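You operate a simulated robot arm through the tools that you are given. There is no shell and no other tool.

You are at the controls of a simulated robot arm. One attempt, no reset.

Task
Shrink the sleeve on the red cable at the lug card's heat.
Fine: oven lid shut, stop once it has shrunk, open when HOT is out, cable into the green tray, lid left open. Where these are worked on the way, their far stop is far enough and under half their travel is too little: oven lid.

It is judged by the outcome, as a careful person would: the job done as asked, and still so three seconds after it is handed in. It fails if anything else is knocked over, pushed out of place, dropped, spilled or broken. Lids that push on must go on centred and level and be pressed home; caps that screw on are set level and turned clockwise until they are tight.

Robot
A 7-joint arm with a two-finger parallel gripper, fixed in place. Base frame: the origin is on the floor under the middle of its stand, x ahead of it, y to its left, z up. Readings come in mm, rad, newtons and seconds.
It reaches about 1247 mm from its shoulder. Its first joint turns from -2.304 to 2.304 rad. Payload 3.91 kg.
The tool frame sits at the grasp point between the pads (the TCP): z along the fingers, y along the line on which they close. The tips reach 30 mm beyond it. The gripper opens to 110 mm. The fingers are 20 mm wide and 10 mm thick; the gripper's body (48 by 112 mm) begins 55 mm behind the TCP.
Orientation is that of the tool frame in the base frame, as a unit quaternion [w, x, y, z]. With the fingers straight down and closing along the base's y, the tool's x points along the base's -x, its y along +y and its z along -z.

Tools
- The arm moves only by the tool send_rows. Its argument "plan" is a list of rows, each an object of numbers (a shift or turn left out is 0, a gripper value left out holds the last): "ax", "ay", "az": the turn, a rotation vector about the tool's x, y, z in degrees; "tx", "ty", "tz": the shift along the tool's x, y, z in mm; "jaw": the finger opening in mm, from 0 to 110. In form: [{"ax": .., "ay": .., "az": .., "tx": .., "ty": .., "tz": .., "jaw": ..}, ...]. A call has 1 to 20 rows; each row shifts and turns the commanded pose from where the row before left it, along the tool's axes as they then stand. Rows are played at 5 a second. More than 50 mm and 0.15 rad between two rows, or a gripper value outside its range, and nothing of the call is played. A pose out of reach is approached as far as the arm can. The call stops where the force on the tool passes 40 N (or 10 N more than at its start, if that is more) or the arm is blocked; 0.2 s more then pass. The fingers move at their own pace (about 108 mm/s each) and stop on an object; they squeeze with about 40 N. The grip force told is the motor's: it shows also when the fingers shut on nothing. Time passes only in rows, and 0.2 s behind the last, so rows that do not move let the fingers close. It gives the time, the measured TCP pose, the force on the tool (base axes), the opening and the grip force at its end, in the units of the frame above (readings bear some noise), with the torque about the TCP (base axes, N m) and any sound that the robot's microphone picked up.
- Cameras (640 x 400 px; columns grow to the right, rows downward): "scene" is fixed at [402.3, -503.4, 1669.7]; the picture's right is [0.83, -0.56, 0.00], its down [-0.36, -0.54, -0.76] and it looks along [0.42, 0.63, -0.65] (base axes); focal length 318 px, centre (320, 200). "wrist" rides on the gripper at [72, 17, -103] in the tool frame; the picture's right is [-0.23, 0.97, 0.00], its down [-0.76, -0.18, -0.62] and it looks along [-0.61, -0.14, 0.78] (tool axes); focal length 222 px, centre (320, 200). There is no depth. A picture from a camera that has moved, and an enlarged one, comes with that camera's place and axes in the base frame and with its lens. The place of the scene camera against the robot may be out by one fixed shift of up to 18 mm in any direction.
- grab_frame(camera): a new picture of that camera. The clock stands still meanwhile.
- inspect(camera, box): a new picture of the part [left, top, right, bottom] of that camera's present view, enlarged. The clock stands still meanwhile.
- close_job(): hands the job in; it is judged then, once.

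Nothing tells you positions but the pictures and the camera data. Unless the task says otherwise, let go and move clear before handing in.

The tools are called after "Emit:" as a command line: name --argument value ..., lists and objects as JSON in quotes. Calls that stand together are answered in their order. send_rows: Moves the arm, as the interface text tells. Its arguments: {"type":"object","properties":{"plan":{"type":"array"}},"required":["plan"]} The other tools are called the same way: grab_frame (camera) takes a picture; inspect (camera, box) takes an enlarged picture of a part of a camera's view; close_job () hands the job in.

At the start:

```text
clock: 0.0
position: [546.1, 384.6, 1254.4]
tool_rot: [0.0, 0.0, 1.0, -0.001]
contact_force: [0.6, 0.1, 0.8]
wrist_torque: [0.02, -0.02, -0.01]
opening: 109.8
grasp_force: 0.1
```

scene: 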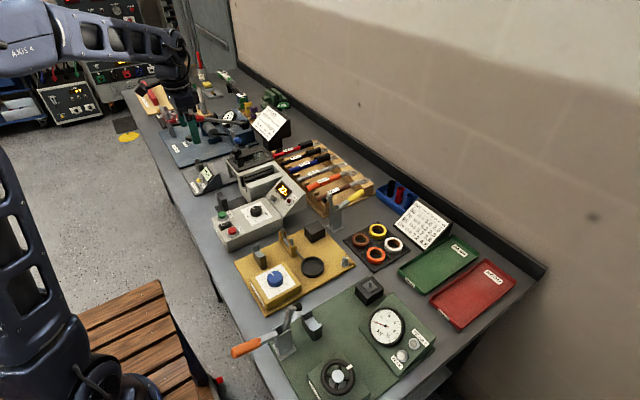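
wrist: 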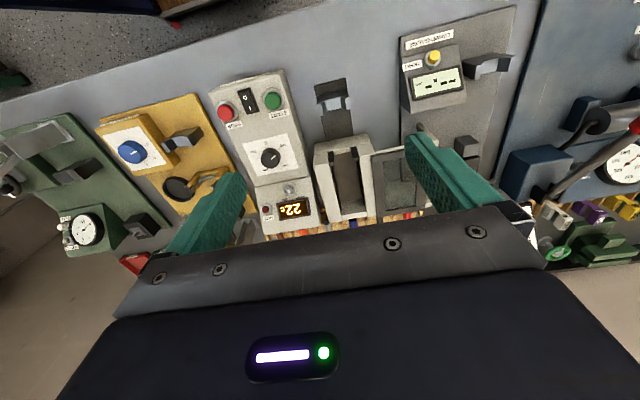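

I see a long workbench with several stations; the oven with a dial, start/stop buttons and a display seems to be in the middle. I'll take enlarged pictures to read labels and cards first.

Emit:
inspect --camera "scene" --box '[200, 140, 320, 260]'

Emit:
inspect --camera "scene" --box '[240, 90, 380, 210]'

Emit:
inspect --camera "scene" --box '[340, 170, 520, 330]'

Emit:
inspect --camera "scene" --box '[120, 60, 290, 170]'

Emit:
inspect --camera "wrist" --box '[200, 60, 440, 240]'

```text
3.33 times, centred on (260, 200) of scene
camera zoom: at [402.3, -503.4, 1669.7], right [0.83, -0.56, 0.0], down [-0.36, -0.54, -0.76], along [0.42, 0.63, -0.65], focal length 1062 px, centre (520, 200)
```

zoom: 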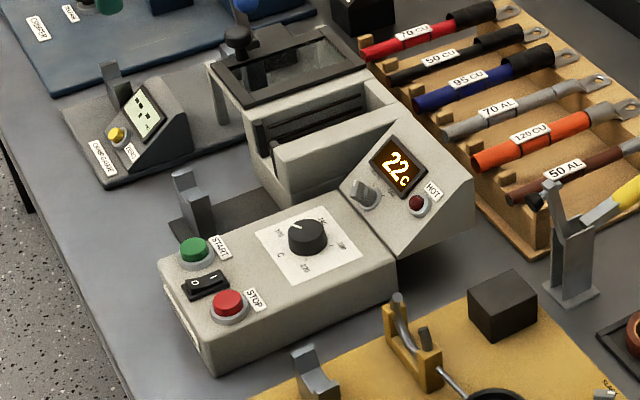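

```text
3.33 times, centred on (310, 150) of scene
camera zoom: at [402.3, -503.4, 1669.7], right [0.83, -0.56, 0.0], down [-0.36, -0.54, -0.76], along [0.42, 0.63, -0.65], focal length 1062 px, centre (353, 367)
```

zoom: 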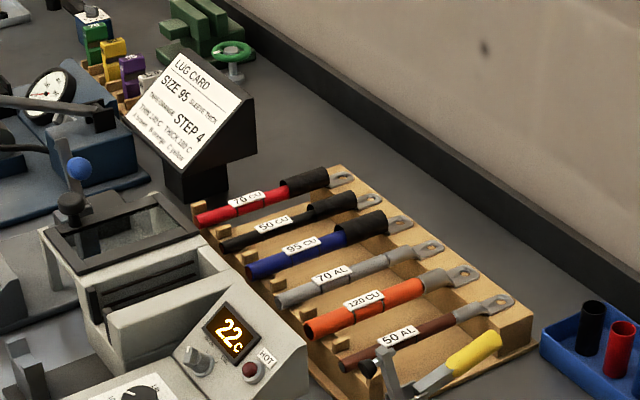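

```text
2.50 times, centred on (430, 250) of scene
camera zoom: at [402.3, -503.4, 1669.7], right [0.83, -0.56, 0.0], down [-0.36, -0.54, -0.76], along [0.42, 0.63, -0.65], focal length 796 px, centre (45, 75)
```

zoom: 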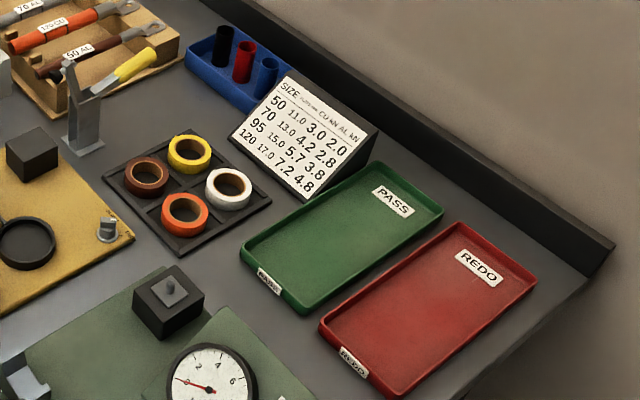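

```text
3.64 times, centred on (205, 115) of scene
camera zoom: at [402.3, -503.4, 1669.7], right [0.83, -0.56, 0.0], down [-0.36, -0.54, -0.76], along [0.42, 0.63, -0.65], focal length 1158 px, centre (738, 509)
```

zoom: 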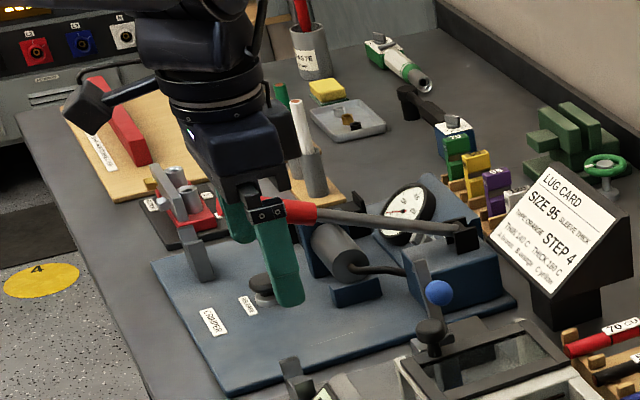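

```text
2.22 times, centred on (320, 150) of wrist
camera zoom: at [473.6, 401.3, 1358.8], right [0.23, 0.97, 0.0], down [0.76, -0.18, 0.62], along [0.61, -0.14, -0.78], focal length 494 px, centre (320, 311)
```

zoom: 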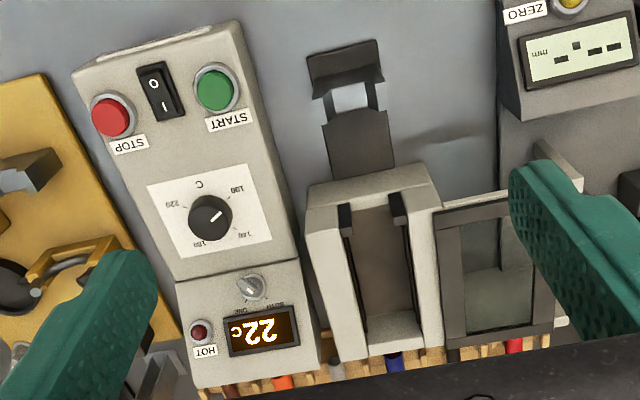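

I see the oven (grey box with START/STOP, rocker, temperature dial, 22C display, HOT lamp), the rack of cables with a red "70 CU" cable, and the lug card. I'll zoom in on the card and the details.

Emit:
inspect --camera "scene" --box '[250, 100, 295, 150]'

Emit:
inspect --camera "scene" --box '[254, 106, 286, 140]'

Emit:
inspect --camera "scene" --box '[215, 190, 280, 250]'

Emit:
inspect --camera "scene" --box '[260, 170, 310, 220]'

Emit:
inspect --camera "scene" --box '[225, 135, 285, 205]'

Emit:
inspect --camera "scene" --box '[265, 130, 350, 180]'

Emit:
inspect --camera "wrist" --box '[205, 60, 320, 160]'

Emit:
inspect --camera "wrist" --box '[245, 120, 330, 240]'

Emit:
inspect --camera "wrist" --box '[300, 70, 440, 240]'

```text
8.00 times, centred on (272, 125) of scene
camera zoom: at [402.3, -503.4, 1669.7], right [0.83, -0.56, 0.0], down [-0.36, -0.54, -0.76], along [0.42, 0.63, -0.65], focal length 2548 px, centre (700, 800)
```

zoom: 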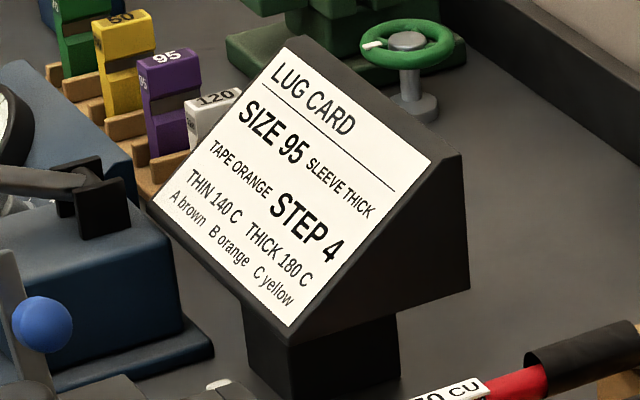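

```text
11.76 times, centred on (270, 123) of scene
camera zoom: at [402.3, -503.4, 1669.7], right [0.83, -0.56, 0.0], down [-0.36, -0.54, -0.76], along [0.42, 0.63, -0.65], focal length 3747 px, centre (908, 1106)
```

zoom: 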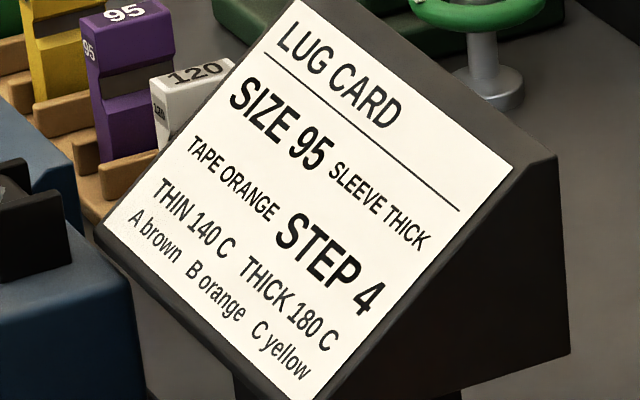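

```text
6.67 times, centred on (248, 220) of scene
camera zoom: at [402.3, -503.4, 1669.7], right [0.83, -0.56, 0.0], down [-0.36, -0.54, -0.76], along [0.42, 0.63, -0.65], focal length 2123 px, centre (803, 67)
```

zoom: 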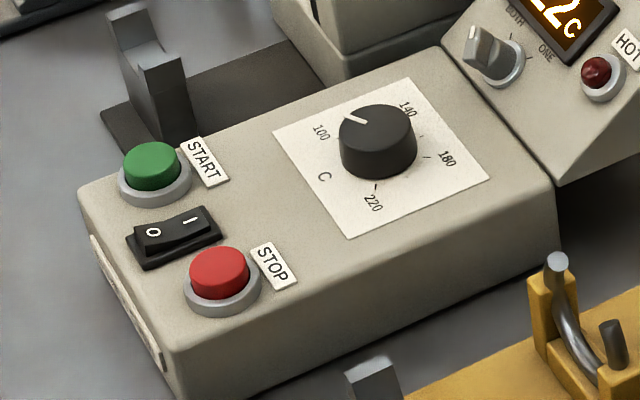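

```text
8.00 times, centred on (285, 195) of scene
camera zoom: at [402.3, -503.4, 1669.7], right [0.83, -0.56, 0.0], down [-0.36, -0.54, -0.76], along [0.42, 0.63, -0.65], focal length 2548 px, centre (600, 240)
```

zoom: 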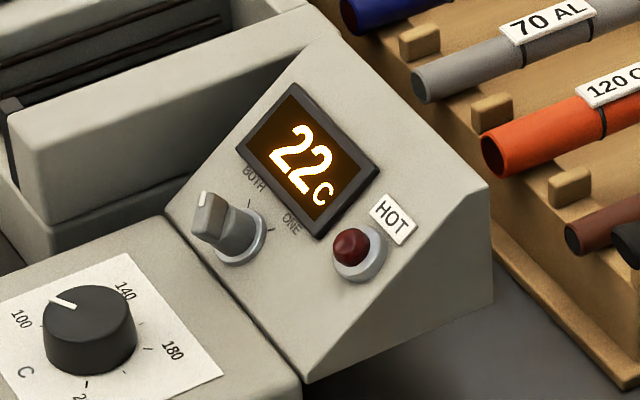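

```text
5.71 times, centred on (255, 170) of scene
camera zoom: at [402.3, -503.4, 1669.7], right [0.83, -0.56, 0.0], down [-0.36, -0.54, -0.76], along [0.42, 0.63, -0.65], focal length 1820 px, centre (691, 371)
```

zoom: 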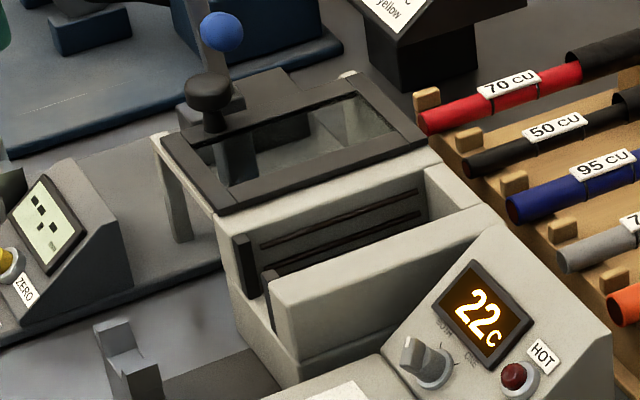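

```text
7.53 times, centred on (308, 155) of scene
camera zoom: at [402.3, -503.4, 1669.7], right [0.83, -0.56, 0.0], down [-0.36, -0.54, -0.76], along [0.42, 0.63, -0.65], focal length 2398 px, centre (414, 539)
```

zoom: 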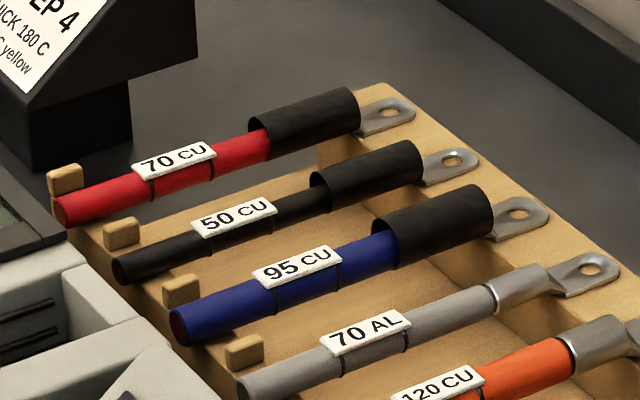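

```text
4.00 times, centred on (262, 110) of wrist
camera zoom: at [473.6, 401.3, 1358.8], right [0.23, 0.97, 0.0], down [0.76, -0.18, 0.62], along [0.61, -0.14, -0.78], focal length 888 px, centre (550, 560)
```

zoom: 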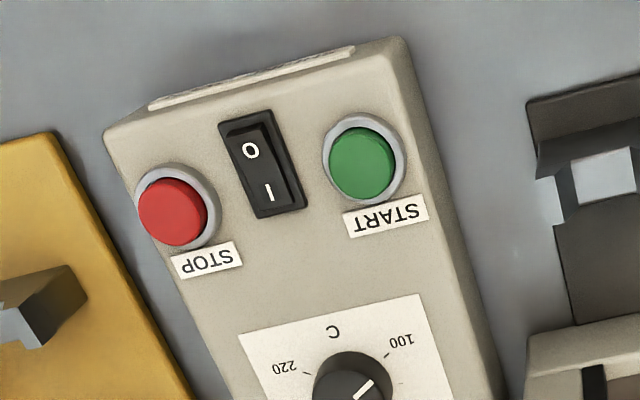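

```text
3.33 times, centred on (288, 180) of wrist
camera zoom: at [473.6, 401.3, 1358.8], right [0.23, 0.97, 0.0], down [0.76, -0.18, 0.62], along [0.61, -0.14, -0.78], focal length 740 px, centre (428, 267)
```

zoom: 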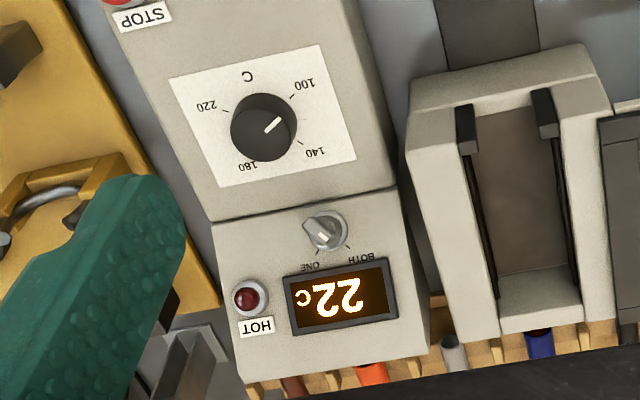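

```text
2.35 times, centred on (370, 155) of wrist
camera zoom: at [473.6, 401.3, 1358.8], right [0.23, 0.97, 0.0], down [0.76, -0.18, 0.62], along [0.61, -0.14, -0.78], focal length 523 px, centre (202, 306)
```

zoom: 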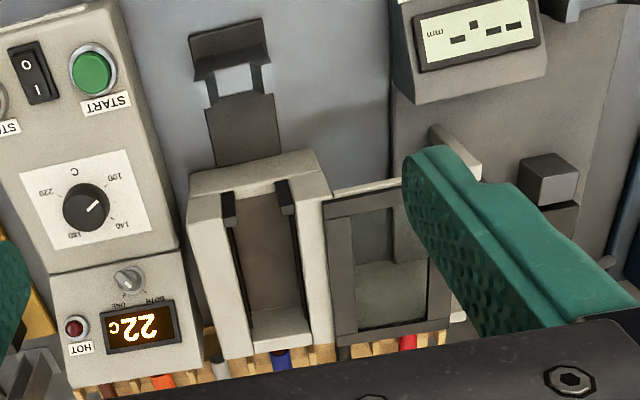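

The card calls for THICK sleeve, so the heat to set is 180 C, and the red cable on the rack is "70 CU" with a loose black sleeve. The STOP button triangulates to about (558, 211, 953); I'll move the wrist camera over the oven for better pictures.

Emit:
send_rows --plan '[{"tx": -9, "ty": -28, "tz": 21}, {"tx": -9, "ty": -28, "tz": 21}, {"tx": -9, "ty": -28, "tz": 21}, {"tx": -9, "ty": -28, "tz": 21}, {"tx": -9, "ty": -28, "tz": 21}]'

Emit:
grab_frame --camera "wrist"

Emit:
grab_frame --camera "scene"

```text
clock: 1.2
position: [592.5, 243.3, 1151.6]
tool_rot: [0.0, 0.0, 1.0, 0.0]
contact_force: [0.2, 0.6, 0.1]
wrist_torque: [-0.05, 0.0, 0.01]
opening: 110.3
grasp_force: 0.1
```

```text
taken
camera wrist: at [520.0, 259.9, 1256.5], right [0.23, 0.97, 0.0], down [0.76, -0.18, 0.62], along [0.61, -0.14, -0.78], focal length 222 px, centre (320, 200)
```

wrist: 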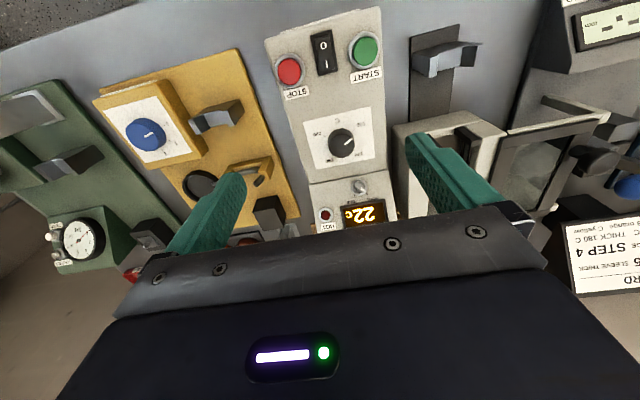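

```text
taken
```

scene: 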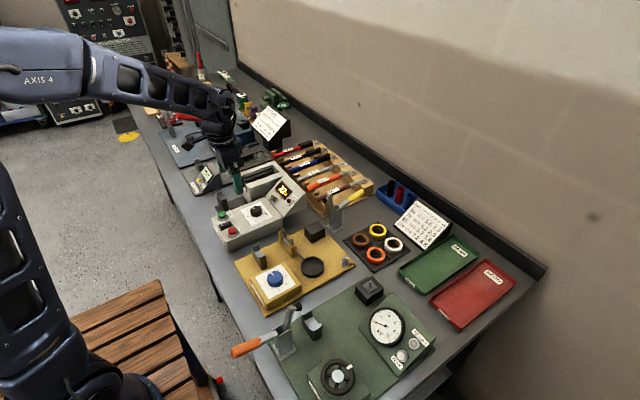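

Emit:
inspect --camera "wrist" --box '[260, 5, 390, 95]'

Emit:
inspect --camera "wrist" --box '[300, 95, 400, 165]'

Emit:
inspect --camera "wrist" --box '[310, 160, 400, 235]'

Emit:
inspect --camera "wrist" --box '[390, 15, 640, 220]'

```text
4.44 times, centred on (325, 50) of wrist
camera zoom: at [520.0, 259.9, 1256.5], right [0.23, 0.97, 0.0], down [0.76, -0.18, 0.62], along [0.61, -0.14, -0.78], focal length 987 px, centre (298, 867)
```

zoom: 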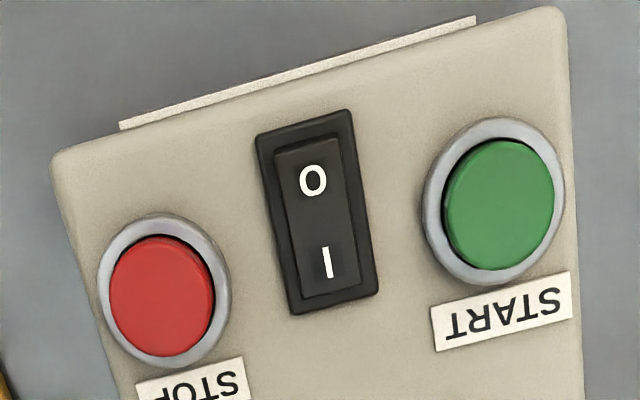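

```text
5.71 times, centred on (350, 130) of wrist
camera zoom: at [520.0, 259.9, 1256.5], right [0.23, 0.97, 0.0], down [0.76, -0.18, 0.62], along [0.61, -0.14, -0.78], focal length 1269 px, centre (149, 600)
```

zoom: 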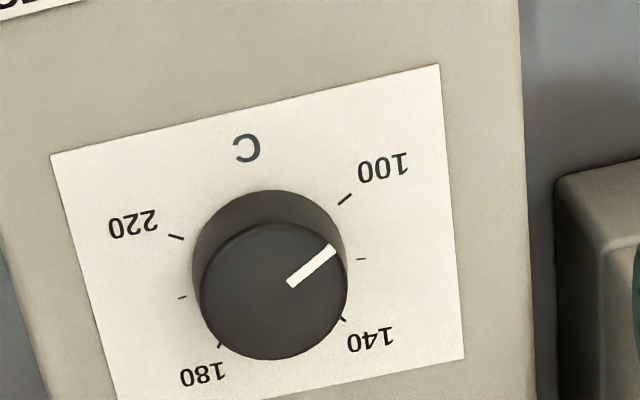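

```text
5.33 times, centred on (355, 198) of wrist
camera zoom: at [520.0, 259.9, 1256.5], right [0.23, 0.97, 0.0], down [0.76, -0.18, 0.62], along [0.61, -0.14, -0.78], focal length 1185 px, centre (133, 213)
```

zoom: 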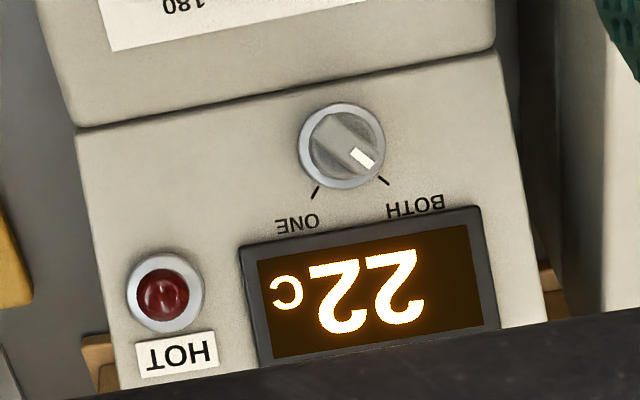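

```text
1.95 times, centred on (515, 118) of wrist
camera zoom: at [520.0, 259.9, 1256.5], right [0.23, 0.97, 0.0], down [0.76, -0.18, 0.62], along [0.61, -0.14, -0.78], focal length 433 px, centre (-60, 361)
```

zoom: 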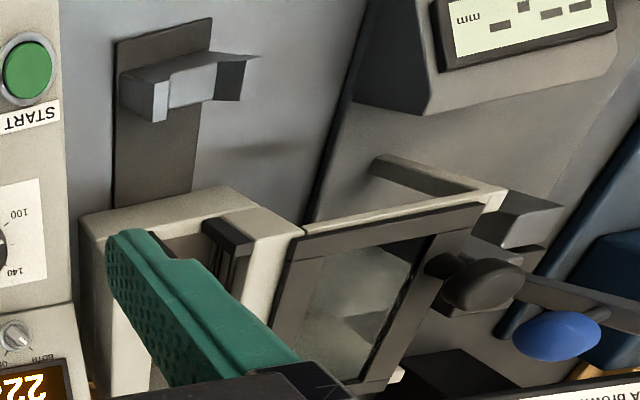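

The selector already points to BOTH, the dial sits near 112 and 180 lies clockwise. I need to see which side of the rocker is down, so I'll get a lower oblique view of the control box.

Emit:
send_rows --plan '[{"tx": 19, "ty": 0, "tz": 36}, {"tx": 19, "ty": 0, "tz": 36}, {"tx": 19, "ty": 0, "tz": 36}, {"tx": 19, "ty": 0, "tz": 30}]'

Emit:
grab_frame --camera "wrist"

```text
clock: 2.2
position: [515.7, 246.6, 1009.5]
tool_rot: [0.001, 0.0, 1.0, 0.0]
contact_force: [0.1, 0.3, 1.3]
wrist_torque: [0.01, 0.01, 0.0]
opening: 110.2
grasp_force: 0.0
```

```text
taken
camera wrist: at [442.8, 262.6, 1115.0], right [0.23, 0.97, 0.0], down [0.76, -0.18, 0.62], along [0.61, -0.14, -0.78], focal length 222 px, centre (320, 200)
```

wrist: 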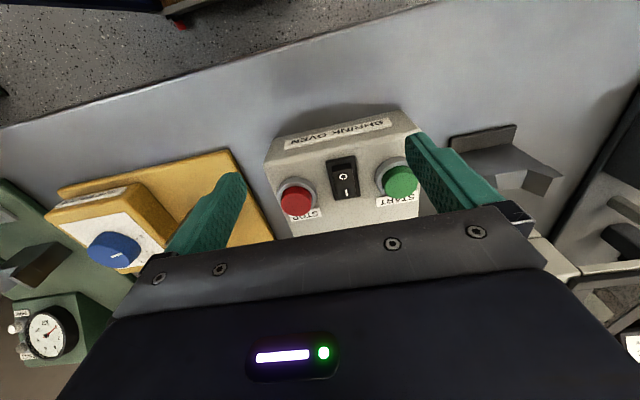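

Emit:
inspect --camera "wrist" --box '[300, 140, 390, 210]'

Emit:
inspect --camera "scene" --box '[218, 205, 248, 235]'

```text
5.71 times, centred on (345, 175) of wrist
camera zoom: at [442.8, 262.6, 1115.0], right [0.23, 0.97, 0.0], down [0.76, -0.18, 0.62], along [0.61, -0.14, -0.78], focal length 1269 px, centre (177, 343)
```

zoom: 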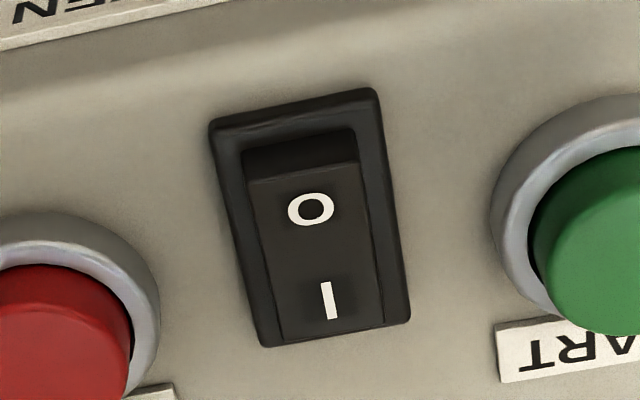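

```text
13.33 times, centred on (233, 220) of scene
camera zoom: at [402.3, -503.4, 1669.7], right [0.83, -0.56, 0.0], down [-0.36, -0.54, -0.76], along [0.42, 0.63, -0.65], focal length 4247 px, centre (1480, -67)
```

zoom: 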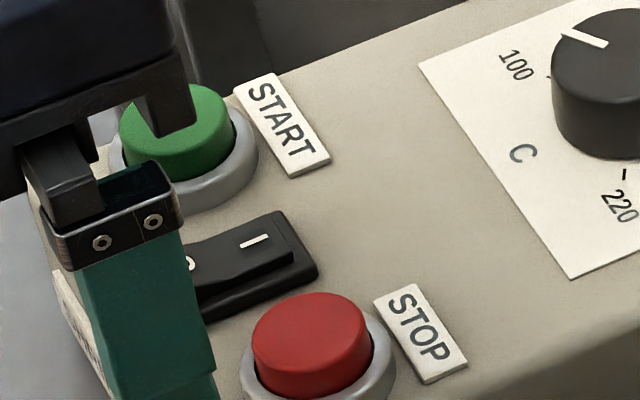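

The O end of the rocker stands proud and the I end is flush, and the display is lit, so the oven's power is already ON. Next I look at the chamber, lid and cradle from above.

Emit:
send_rows --plan '[{"tz": -47}, {"tz": -47}, {"tx": -35, "ty": 26, "tz": -16}, {"tx": -35, "ty": 26, "tz": -16}, {"tx": -35, "ty": 26, "tz": -16}, {"tx": -35, "ty": 26, "tz": -16}, {"tx": -35, "ty": 26, "tz": -16}, {"tx": -33, "ty": 25, "tz": -14}]'

Emit:
grab_frame --camera "wrist"

Emit:
grab_frame --camera "scene"

```text
clock: 4.0
position: [724.1, 401.2, 1198.2]
tool_rot: [0.001, 0.001, 1.0, 0.0]
contact_force: [-0.2, 0.5, 1.4]
wrist_torque: [0.03, 0.01, 0.01]
opening: 110.1
grasp_force: 0.1
```

```text
taken
camera wrist: at [651.3, 416.7, 1303.4], right [0.23, 0.97, 0.0], down [0.76, -0.18, 0.62], along [0.61, -0.14, -0.78], focal length 222 px, centre (320, 200)
```

wrist: 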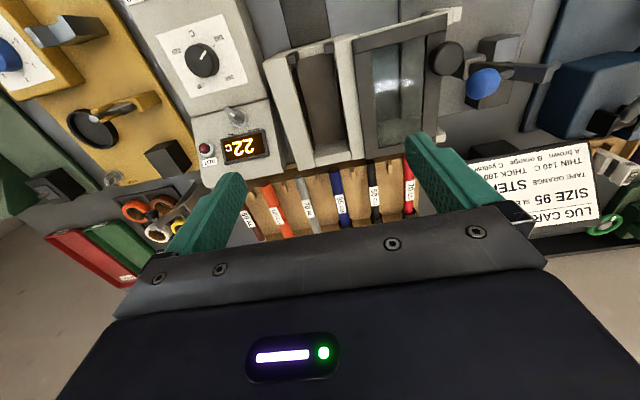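

```text
taken
```

scene: 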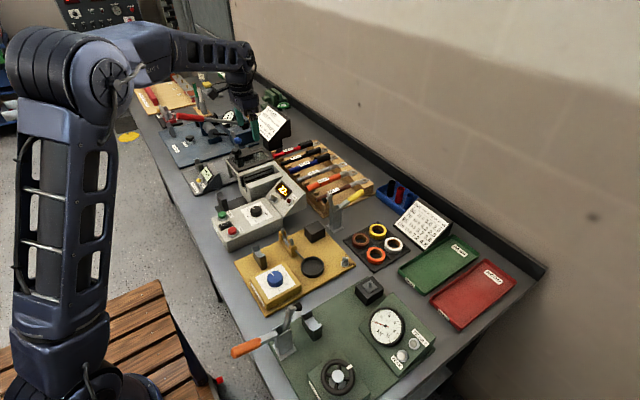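

I see the chamber, lid with a black knob (beyond the +y side), and the cable rack below. I'll zoom in on this view.

Emit:
inspect --camera "wrist" --box '[250, 0, 480, 180]'

Emit:
inspect --camera "wrist" --box '[240, 140, 440, 240]'

Emit:
inspect --camera "wrist" --box '[150, 0, 280, 180]'

Emit:
inspect --camera "scene" --box '[220, 135, 300, 205]'

```text
2.22 times, centred on (365, 90) of wrist
camera zoom: at [651.3, 416.7, 1303.4], right [0.23, 0.97, 0.0], down [0.76, -0.18, 0.62], along [0.61, -0.14, -0.78], focal length 494 px, centre (220, 444)
```

zoom: 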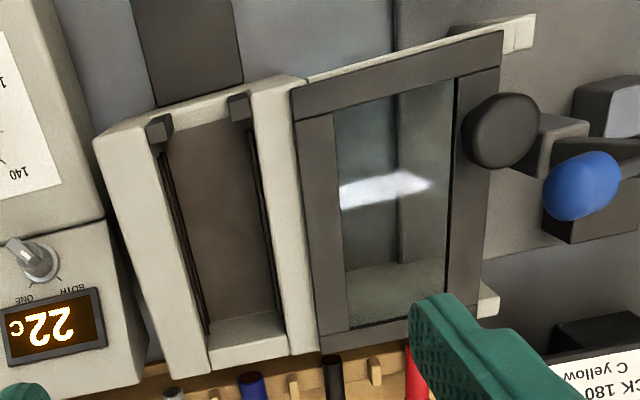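

```text
3.20 times, centred on (340, 190) of wrist
camera zoom: at [651.3, 416.7, 1303.4], right [0.23, 0.97, 0.0], down [0.76, -0.18, 0.62], along [0.61, -0.14, -0.78], focal length 711 px, centre (256, 232)
```

zoom: 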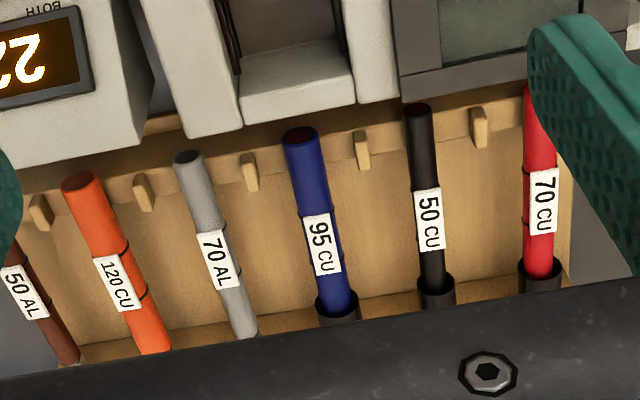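

```text
2.22 times, centred on (215, 90) of wrist
camera zoom: at [651.3, 416.7, 1303.4], right [0.23, 0.97, 0.0], down [0.76, -0.18, 0.62], along [0.61, -0.14, -0.78], focal length 494 px, centre (553, 444)
```

zoom: 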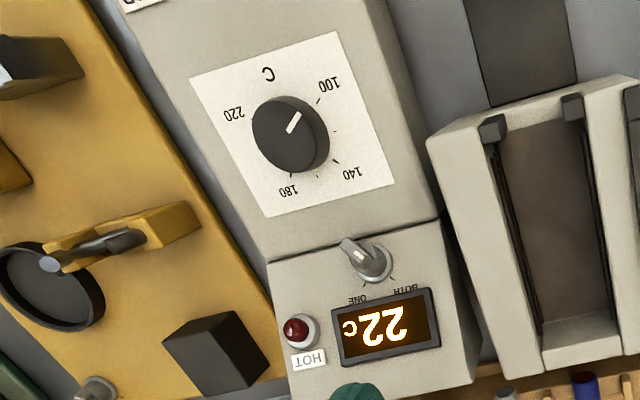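

```text
5.71 times, centred on (260, 170) of scene
camera zoom: at [402.3, -503.4, 1669.7], right [0.83, -0.56, 0.0], down [-0.36, -0.54, -0.76], along [0.42, 0.63, -0.65], focal length 1820 px, centre (663, 371)
```

zoom: 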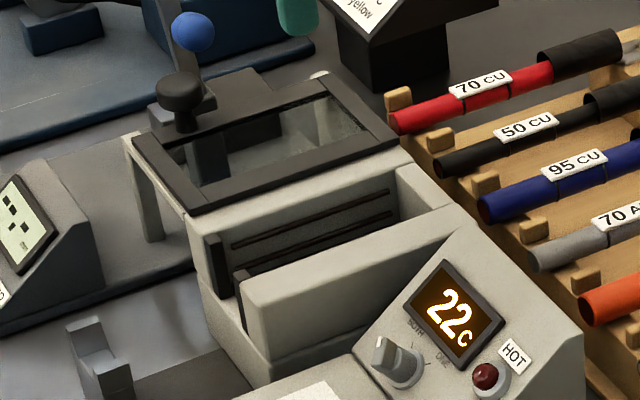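

The dial top triangulates to about (654, 260, 974), STOP to (555, 216, 965), START to (555, 302, 965), and the lid knob to about (716, 545, 1018) with a blue ball lever near it. I'll take more wrist views from other positions to fix the lid knob, chamber and cable.

Emit:
send_rows --plan '[{"tx": 22, "ty": 23, "tz": 16}, {"tx": 22, "ty": 23, "tz": 16}, {"tx": 20, "ty": 23, "tz": 16}]'

Emit:
inspect --camera "wrist" --box '[200, 0, 440, 180]'

Emit:
inspect --camera "wrist" --box '[300, 60, 480, 220]'

Emit:
grab_frame --camera "wrist"

```text
clock: 4.8
position: [660.1, 470.5, 1151.9]
tool_rot: [0.0, 0.0, 1.0, 0.0]
contact_force: [1.3, -0.6, 0.8]
wrist_torque: [0.05, 0.02, 0.02]
opening: 109.9
grasp_force: 0.1
```

```text
2.22 times, centred on (320, 90) of wrist
camera zoom: at [586.7, 485.1, 1255.5], right [0.23, 0.97, 0.0], down [0.76, -0.18, 0.62], along [0.61, -0.14, -0.78], focal length 494 px, centre (320, 444)
```

zoom: 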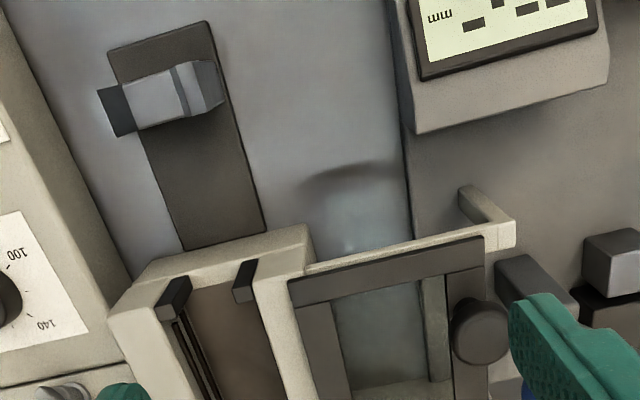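

```text
2.50 times, centred on (390, 140) of wrist
camera zoom: at [586.7, 485.1, 1255.5], right [0.23, 0.97, 0.0], down [0.76, -0.18, 0.62], along [0.61, -0.14, -0.78], focal length 555 px, centre (145, 350)
```

zoom: 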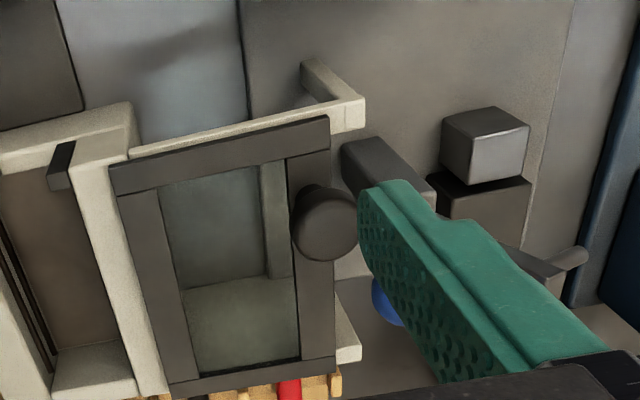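

```text
taken
camera wrist: at [586.7, 485.1, 1255.5], right [0.23, 0.97, 0.0], down [0.76, -0.18, 0.62], along [0.61, -0.14, -0.78], focal length 222 px, centre (320, 200)
```

wrist: 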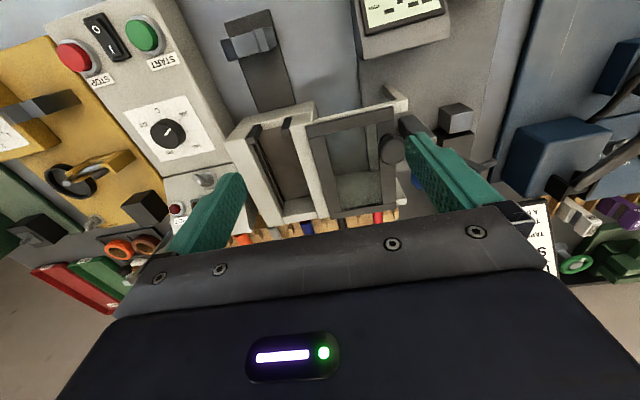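

The lid's frame lies at about x 675–813, y 448–548, z 1005, and its knob top at about (709, 537, 1037). I'll zoom in on the chamber's front and cradle here.

Emit:
inspect --camera "wrist" --box '[215, 90, 335, 225]'

Emit:
inspect --camera "wrist" --box '[210, 0, 310, 120]'

Emit:
inspect --camera "scene" --box '[225, 165, 275, 215]'

Emit:
inspect --camera "wrist" --box '[370, 80, 430, 220]'

```text
2.96 times, centred on (275, 158) of wrist
camera zoom: at [586.7, 485.1, 1255.5], right [0.23, 0.97, 0.0], down [0.76, -0.18, 0.62], along [0.61, -0.14, -0.78], focal length 658 px, centre (453, 326)
```

zoom: 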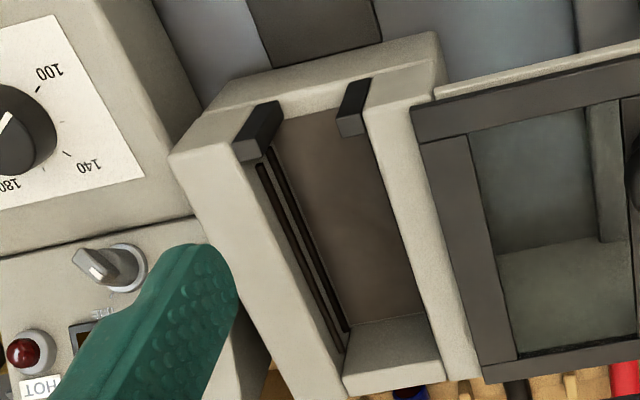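

```text
3.33 times, centred on (260, 60) of wrist
camera zoom: at [586.7, 485.1, 1255.5], right [0.23, 0.97, 0.0], down [0.76, -0.18, 0.62], along [0.61, -0.14, -0.78], focal length 740 px, centre (520, 667)
```

zoom: 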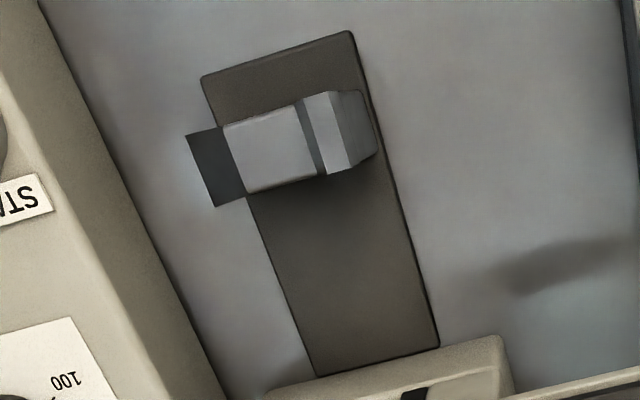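

```text
8.00 times, centred on (250, 190) of scene
camera zoom: at [402.3, -503.4, 1669.7], right [0.83, -0.56, 0.0], down [-0.36, -0.54, -0.76], along [0.42, 0.63, -0.65], focal length 2548 px, centre (880, 280)
```

zoom: 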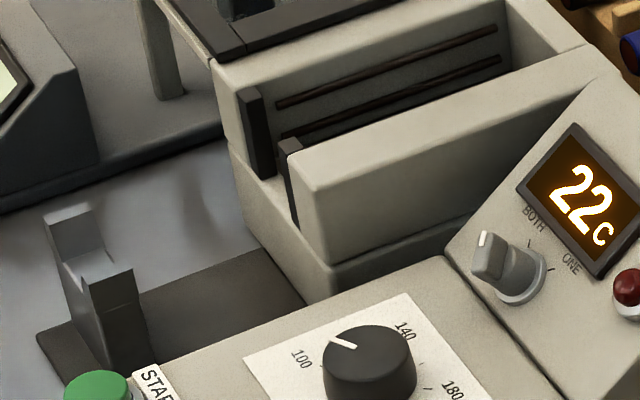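

```text
2.86 times, centred on (400, 150) of wrist
camera zoom: at [586.7, 485.1, 1255.5], right [0.23, 0.97, 0.0], down [0.76, -0.18, 0.62], along [0.61, -0.14, -0.78], focal length 635 px, centre (91, 343)
```

zoom: 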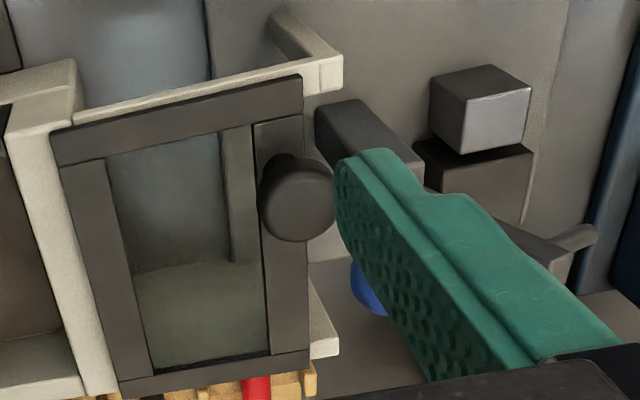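

The chamber is open at its front, centred near y≈400 with its floor about z≈950, and a U-shaped cradle stands at about (586, 396). Now I look at the red cable on the rack from above.

Emit:
send_rows --plan '[{"tx": -42, "ty": 9}, {"tx": -42, "ty": 9}, {"tx": -42, "ty": 9}, {"tx": -42, "ty": 9}, {"tx": -42, "ty": 9}]'

Emit:
grab_frame --camera "wrist"

Emit:
inspect --camera "wrist" --box '[240, 20, 420, 210]'

Emit:
grab_frame --camera "scene"

```text
clock: 6.0
position: [871.6, 514.9, 1154.6]
tool_rot: [0.001, 0.0, 1.0, 0.0]
contact_force: [-1.4, 1.0, 0.9]
wrist_torque: [-0.03, -0.04, 0.05]
opening: 110.0
grasp_force: 0.0
```

```text
taken
camera wrist: at [799.5, 531.3, 1258.6], right [0.23, 0.97, 0.0], down [0.76, -0.18, 0.62], along [0.61, -0.14, -0.78], focal length 222 px, centre (320, 200)
```

wrist: 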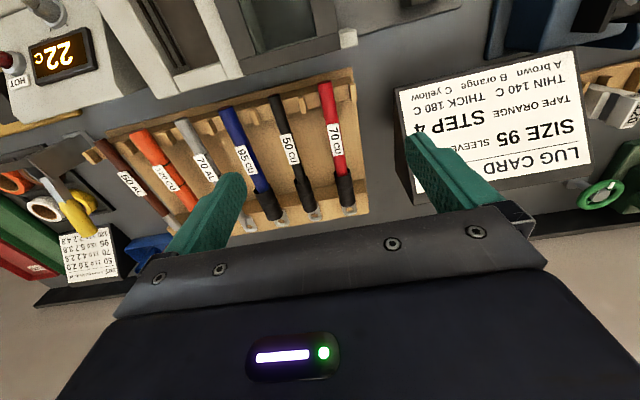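

```text
2.11 times, centred on (330, 115) of wrist
camera zoom: at [799.5, 531.3, 1258.6], right [0.23, 0.97, 0.0], down [0.76, -0.18, 0.62], along [0.61, -0.14, -0.78], focal length 468 px, centre (299, 379)
```

zoom: 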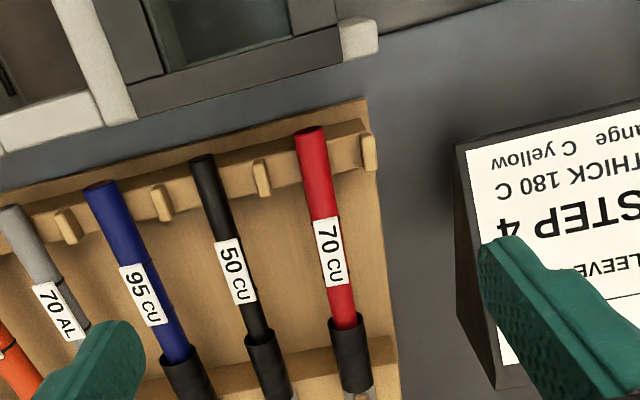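

```text
taken
```

scene: 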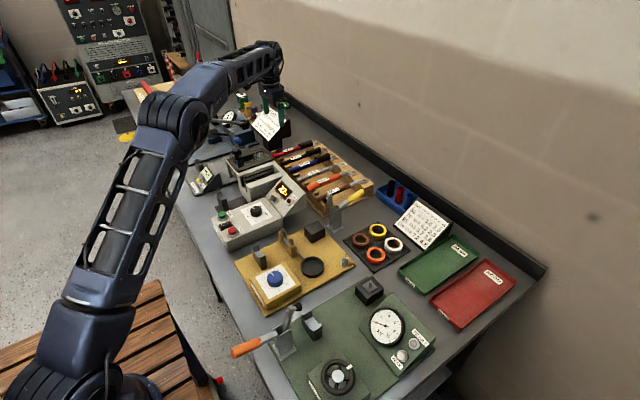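

The red cable lies along x at y≈525 (tail at x≈855, label 904–951, sleeve 980–1048, lug tip ≈1080), axis near z≈957. I'll look closer at its tail and the rack's notches.

Emit:
send_rows --plan '[{"tx": 13, "ty": 0, "tz": 31}, {"tx": 13, "ty": 0, "tz": 31}, {"tx": 13, "ty": 0, "tz": 31}]'

Emit:
grab_frame --camera "wrist"

Emit:
inspect --camera "wrist" --box '[250, 70, 420, 220]'

Emit:
inspect --camera "scene" --box '[265, 130, 335, 180]'

```text
clock: 6.8
position: [832.5, 516.5, 1061.8]
tool_rot: [-0.001, 0.0, 1.0, 0.0]
contact_force: [-0.3, -0.9, 0.0]
wrist_torque: [-0.01, -0.01, 0.0]
opening: 110.0
grasp_force: 0.1
```

```text
taken
camera wrist: at [759.3, 531.4, 1166.5], right [0.23, 0.97, 0.0], down [0.76, -0.18, 0.62], along [0.61, -0.14, -0.78], focal length 222 px, centre (320, 200)
```

wrist: 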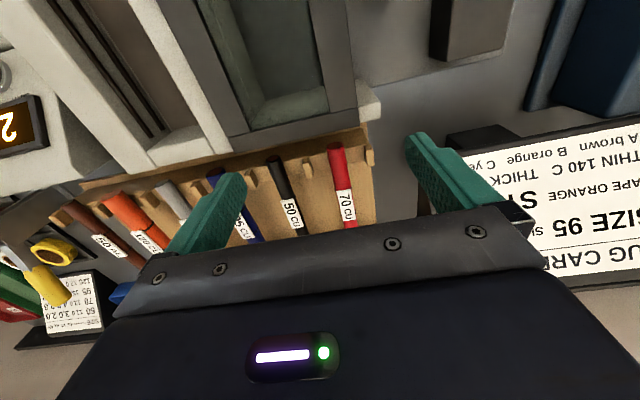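

```text
2.67 times, centred on (335, 145) of wrist
camera zoom: at [759.3, 531.4, 1166.5], right [0.23, 0.97, 0.0], down [0.76, -0.18, 0.62], along [0.61, -0.14, -0.78], focal length 592 px, centre (280, 347)
```

zoom: 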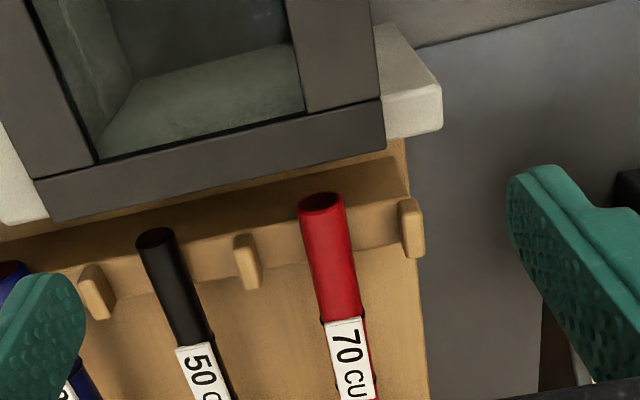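

```text
8.00 times, centred on (300, 155) of scene
camera zoom: at [402.3, -503.4, 1669.7], right [0.83, -0.56, 0.0], down [-0.36, -0.54, -0.76], along [0.42, 0.63, -0.65], focal length 2548 px, centre (480, 560)
```

zoom: 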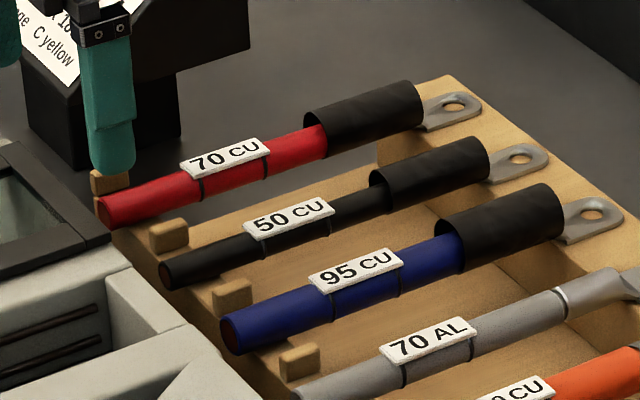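

The cable's tail is at x≈855.5, y≈525.5, axis z≈955, diameter ≈15 mm, and the label starts at x≈905. Next I get a near view of the cradle and chamber front.

Emit:
send_rows --plan '[{"tz": -48}, {"tx": 40, "ty": -26}, {"tx": 40, "ty": -26}, {"tx": 40, "ty": -26}, {"tx": 40, "ty": -26}, {"tx": 40, "ty": -26}, {"tz": 48}]'

Emit:
grab_frame --camera "wrist"

Emit:
inspect --camera "wrist" --box '[220, 0, 420, 120]'

Emit:
inspect --camera "wrist" --box '[240, 110, 420, 220]'

```text
clock: 8.4
position: [632.1, 383.1, 1055.5]
tool_rot: [0.0, 0.0, 1.0, 0.0]
contact_force: [0.1, -0.7, -0.1]
wrist_torque: [-0.01, 0.03, -0.02]
opening: 110.1
grasp_force: 0.0
```

```text
taken
camera wrist: at [558.6, 399.1, 1159.6], right [0.23, 0.97, 0.0], down [0.76, -0.18, 0.62], along [0.61, -0.14, -0.78], focal length 222 px, centre (320, 200)
```

wrist: 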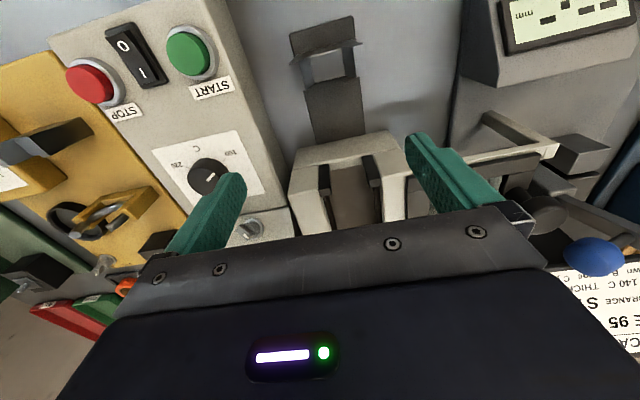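

```text
3.20 times, centred on (320, 60) of wrist
camera zoom: at [558.6, 399.1, 1159.6], right [0.23, 0.97, 0.0], down [0.76, -0.18, 0.62], along [0.61, -0.14, -0.78], focal length 711 px, centre (320, 648)
```

zoom: 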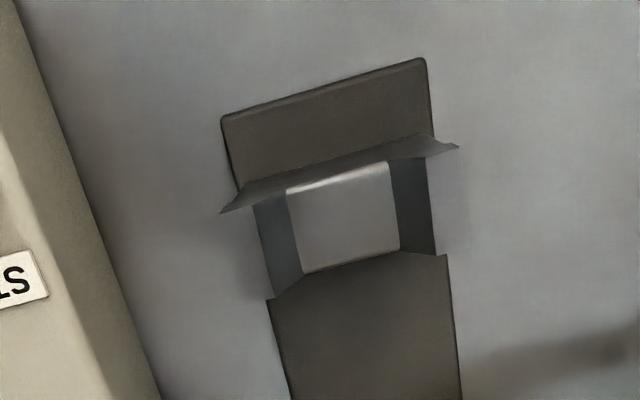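

```text
3.56 times, centred on (330, 165) of wrist
camera zoom: at [558.6, 399.1, 1159.6], right [0.23, 0.97, 0.0], down [0.76, -0.18, 0.62], along [0.61, -0.14, -0.78], focal length 790 px, centre (284, 324)
```

zoom: 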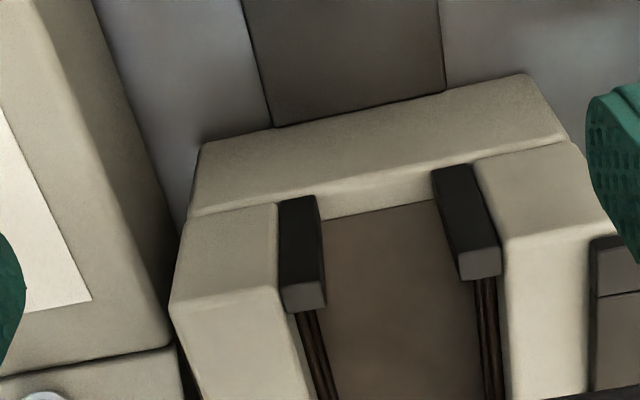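

The cradle's notch is at (587, 399.6) with its bottom at z≈951, the chamber's floor is at ≈948 with the front opening centred on y=400, and walls top out at ≈992. Now I go over the dial for a close look before setting it to 180.

Emit:
send_rows --plan '[{"tx": -3, "ty": -43, "tz": -2}, {"tx": -3, "ty": -43, "tz": -2}, {"tx": -2, "ty": -42, "tz": -1}]'

Emit:
grab_frame --camera "wrist"

Emit:
inspect --camera "wrist" --box '[270, 80, 410, 200]'

```text
clock: 9.2
position: [641.1, 255.4, 1064.0]
tool_rot: [0.0, -0.001, 1.0, 0.0]
contact_force: [-0.3, 0.3, -0.4]
wrist_torque: [-0.05, 0.02, -0.02]
opening: 110.2
grasp_force: 0.1
```

```text
taken
camera wrist: at [566.8, 271.6, 1167.5], right [0.23, 0.97, 0.0], down [0.76, -0.18, 0.62], along [0.61, -0.14, -0.78], focal length 222 px, centre (320, 200)
```

wrist: 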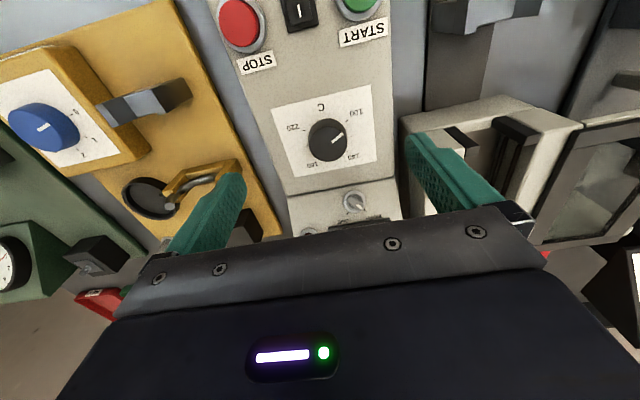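

```text
3.33 times, centred on (340, 140) of wrist
camera zoom: at [566.8, 271.6, 1167.5], right [0.23, 0.97, 0.0], down [0.76, -0.18, 0.62], along [0.61, -0.14, -0.78], focal length 740 px, centre (253, 400)
```

zoom: 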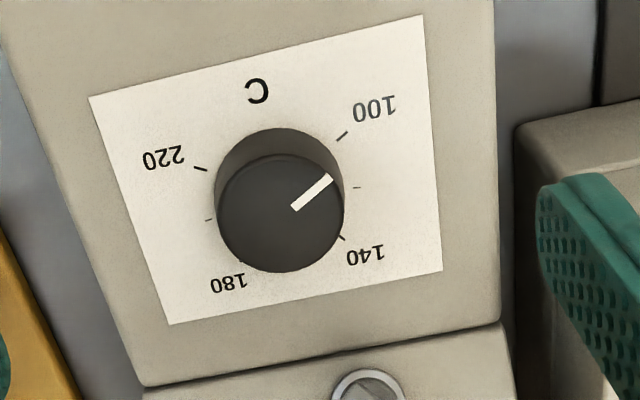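

The dial's centre is about (655, 259.5) with its top at z≈974 and the plate at ≈955; its scale is 2° per °C and the pointer is near 100–104. I position the gripper above it, turned by −40°, and check alignment before lowering.

Emit:
send_rows --plan '[{"tx": -14.7, "ty": 4, "jaw": 56}, {"az": -8}, {"az": -8}, {"az": -8}, {"az": -8}, {"az": -8}, {"tz": 20}, {"tz": 20}]'

Emit:
grab_frame --camera "wrist"

Emit:
inspect --camera "scene" --box '[210, 150, 310, 240]'

```text
clock: 11.0
position: [654.7, 258.4, 1021.8]
tool_rot: [0.0, -0.342, 0.94, 0.0]
contact_force: [-0.2, 0.6, 1.1]
wrist_torque: [0.0, 0.0, 0.02]
opening: 56.0
grasp_force: 0.0
```

```text
taken
camera wrist: at [588.1, 225.2, 1126.4], right [-0.45, 0.89, 0.0], down [0.7, 0.35, 0.62], along [0.56, 0.28, -0.78], focal length 222 px, centre (320, 200)
```

wrist: 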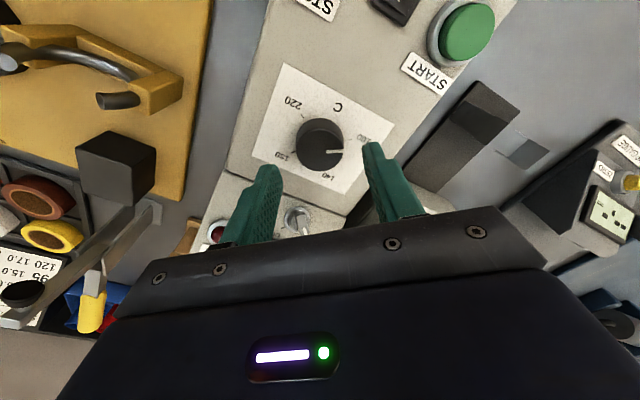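

```text
4.44 times, centred on (260, 195) of scene
camera zoom: at [402.3, -503.4, 1669.7], right [0.83, -0.56, 0.0], down [-0.36, -0.54, -0.76], along [0.42, 0.63, -0.65], focal length 1416 px, centre (587, 222)
```

zoom: 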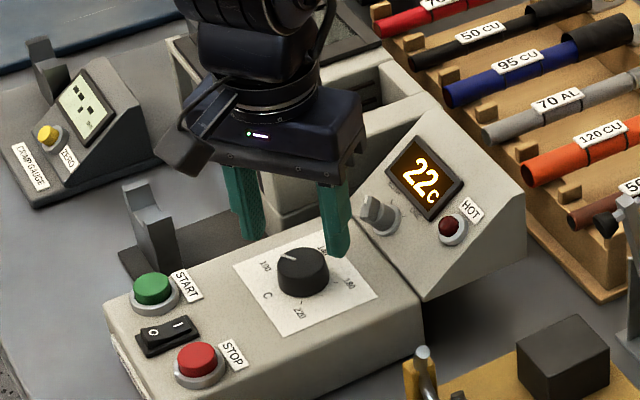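

The fingers straddle the dial; I'll zoom to check the centring precisely.

Emit:
inspect --camera "wrist" --box '[250, 90, 400, 210]'

```text
3.33 times, centred on (325, 150) of wrist
camera zoom: at [588.1, 225.2, 1126.4], right [-0.45, 0.89, 0.0], down [0.7, 0.35, 0.62], along [0.56, 0.28, -0.78], focal length 740 px, centre (303, 367)
```

zoom: 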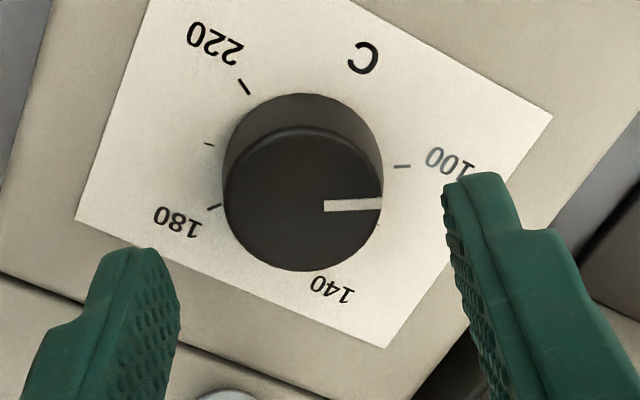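

The dial is centred to within about 1.5 mm and its pointer stands exactly at 100, so it needs 160° clockwise to reach 180. I lower, grip and turn 80°.

Emit:
send_rows --plan '[{"tz": 16}, {"tz": 16}, {"jaw": 30}, {"jaw": 30}, {"jaw": 30}, {"az": 8}, {"az": 8}, {"az": 8}, {"az": 8}, {"az": 8}, {"az": 8}, {"az": 8}, {"az": 8}, {"az": 8}, {"az": 8}]'

Emit:
inspect --camera "scene" --box '[210, 150, 310, 240]'

```text
clock: 14.2
position: [654.6, 260.3, 992.1]
tool_rot: [0.001, 0.343, 0.939, 0.001]
contact_force: [19.7, -1.0, -3.4]
wrist_torque: [-0.57, -1.33, 0.05]
opening: 36.3
grasp_force: 45.2
```

```text
4.44 times, centred on (260, 195) of scene
camera zoom: at [402.3, -503.4, 1669.7], right [0.83, -0.56, 0.0], down [-0.36, -0.54, -0.76], along [0.42, 0.63, -0.65], focal length 1416 px, centre (587, 222)
```

zoom: 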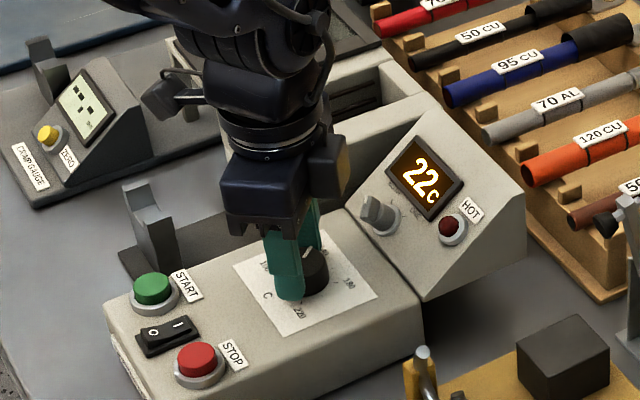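

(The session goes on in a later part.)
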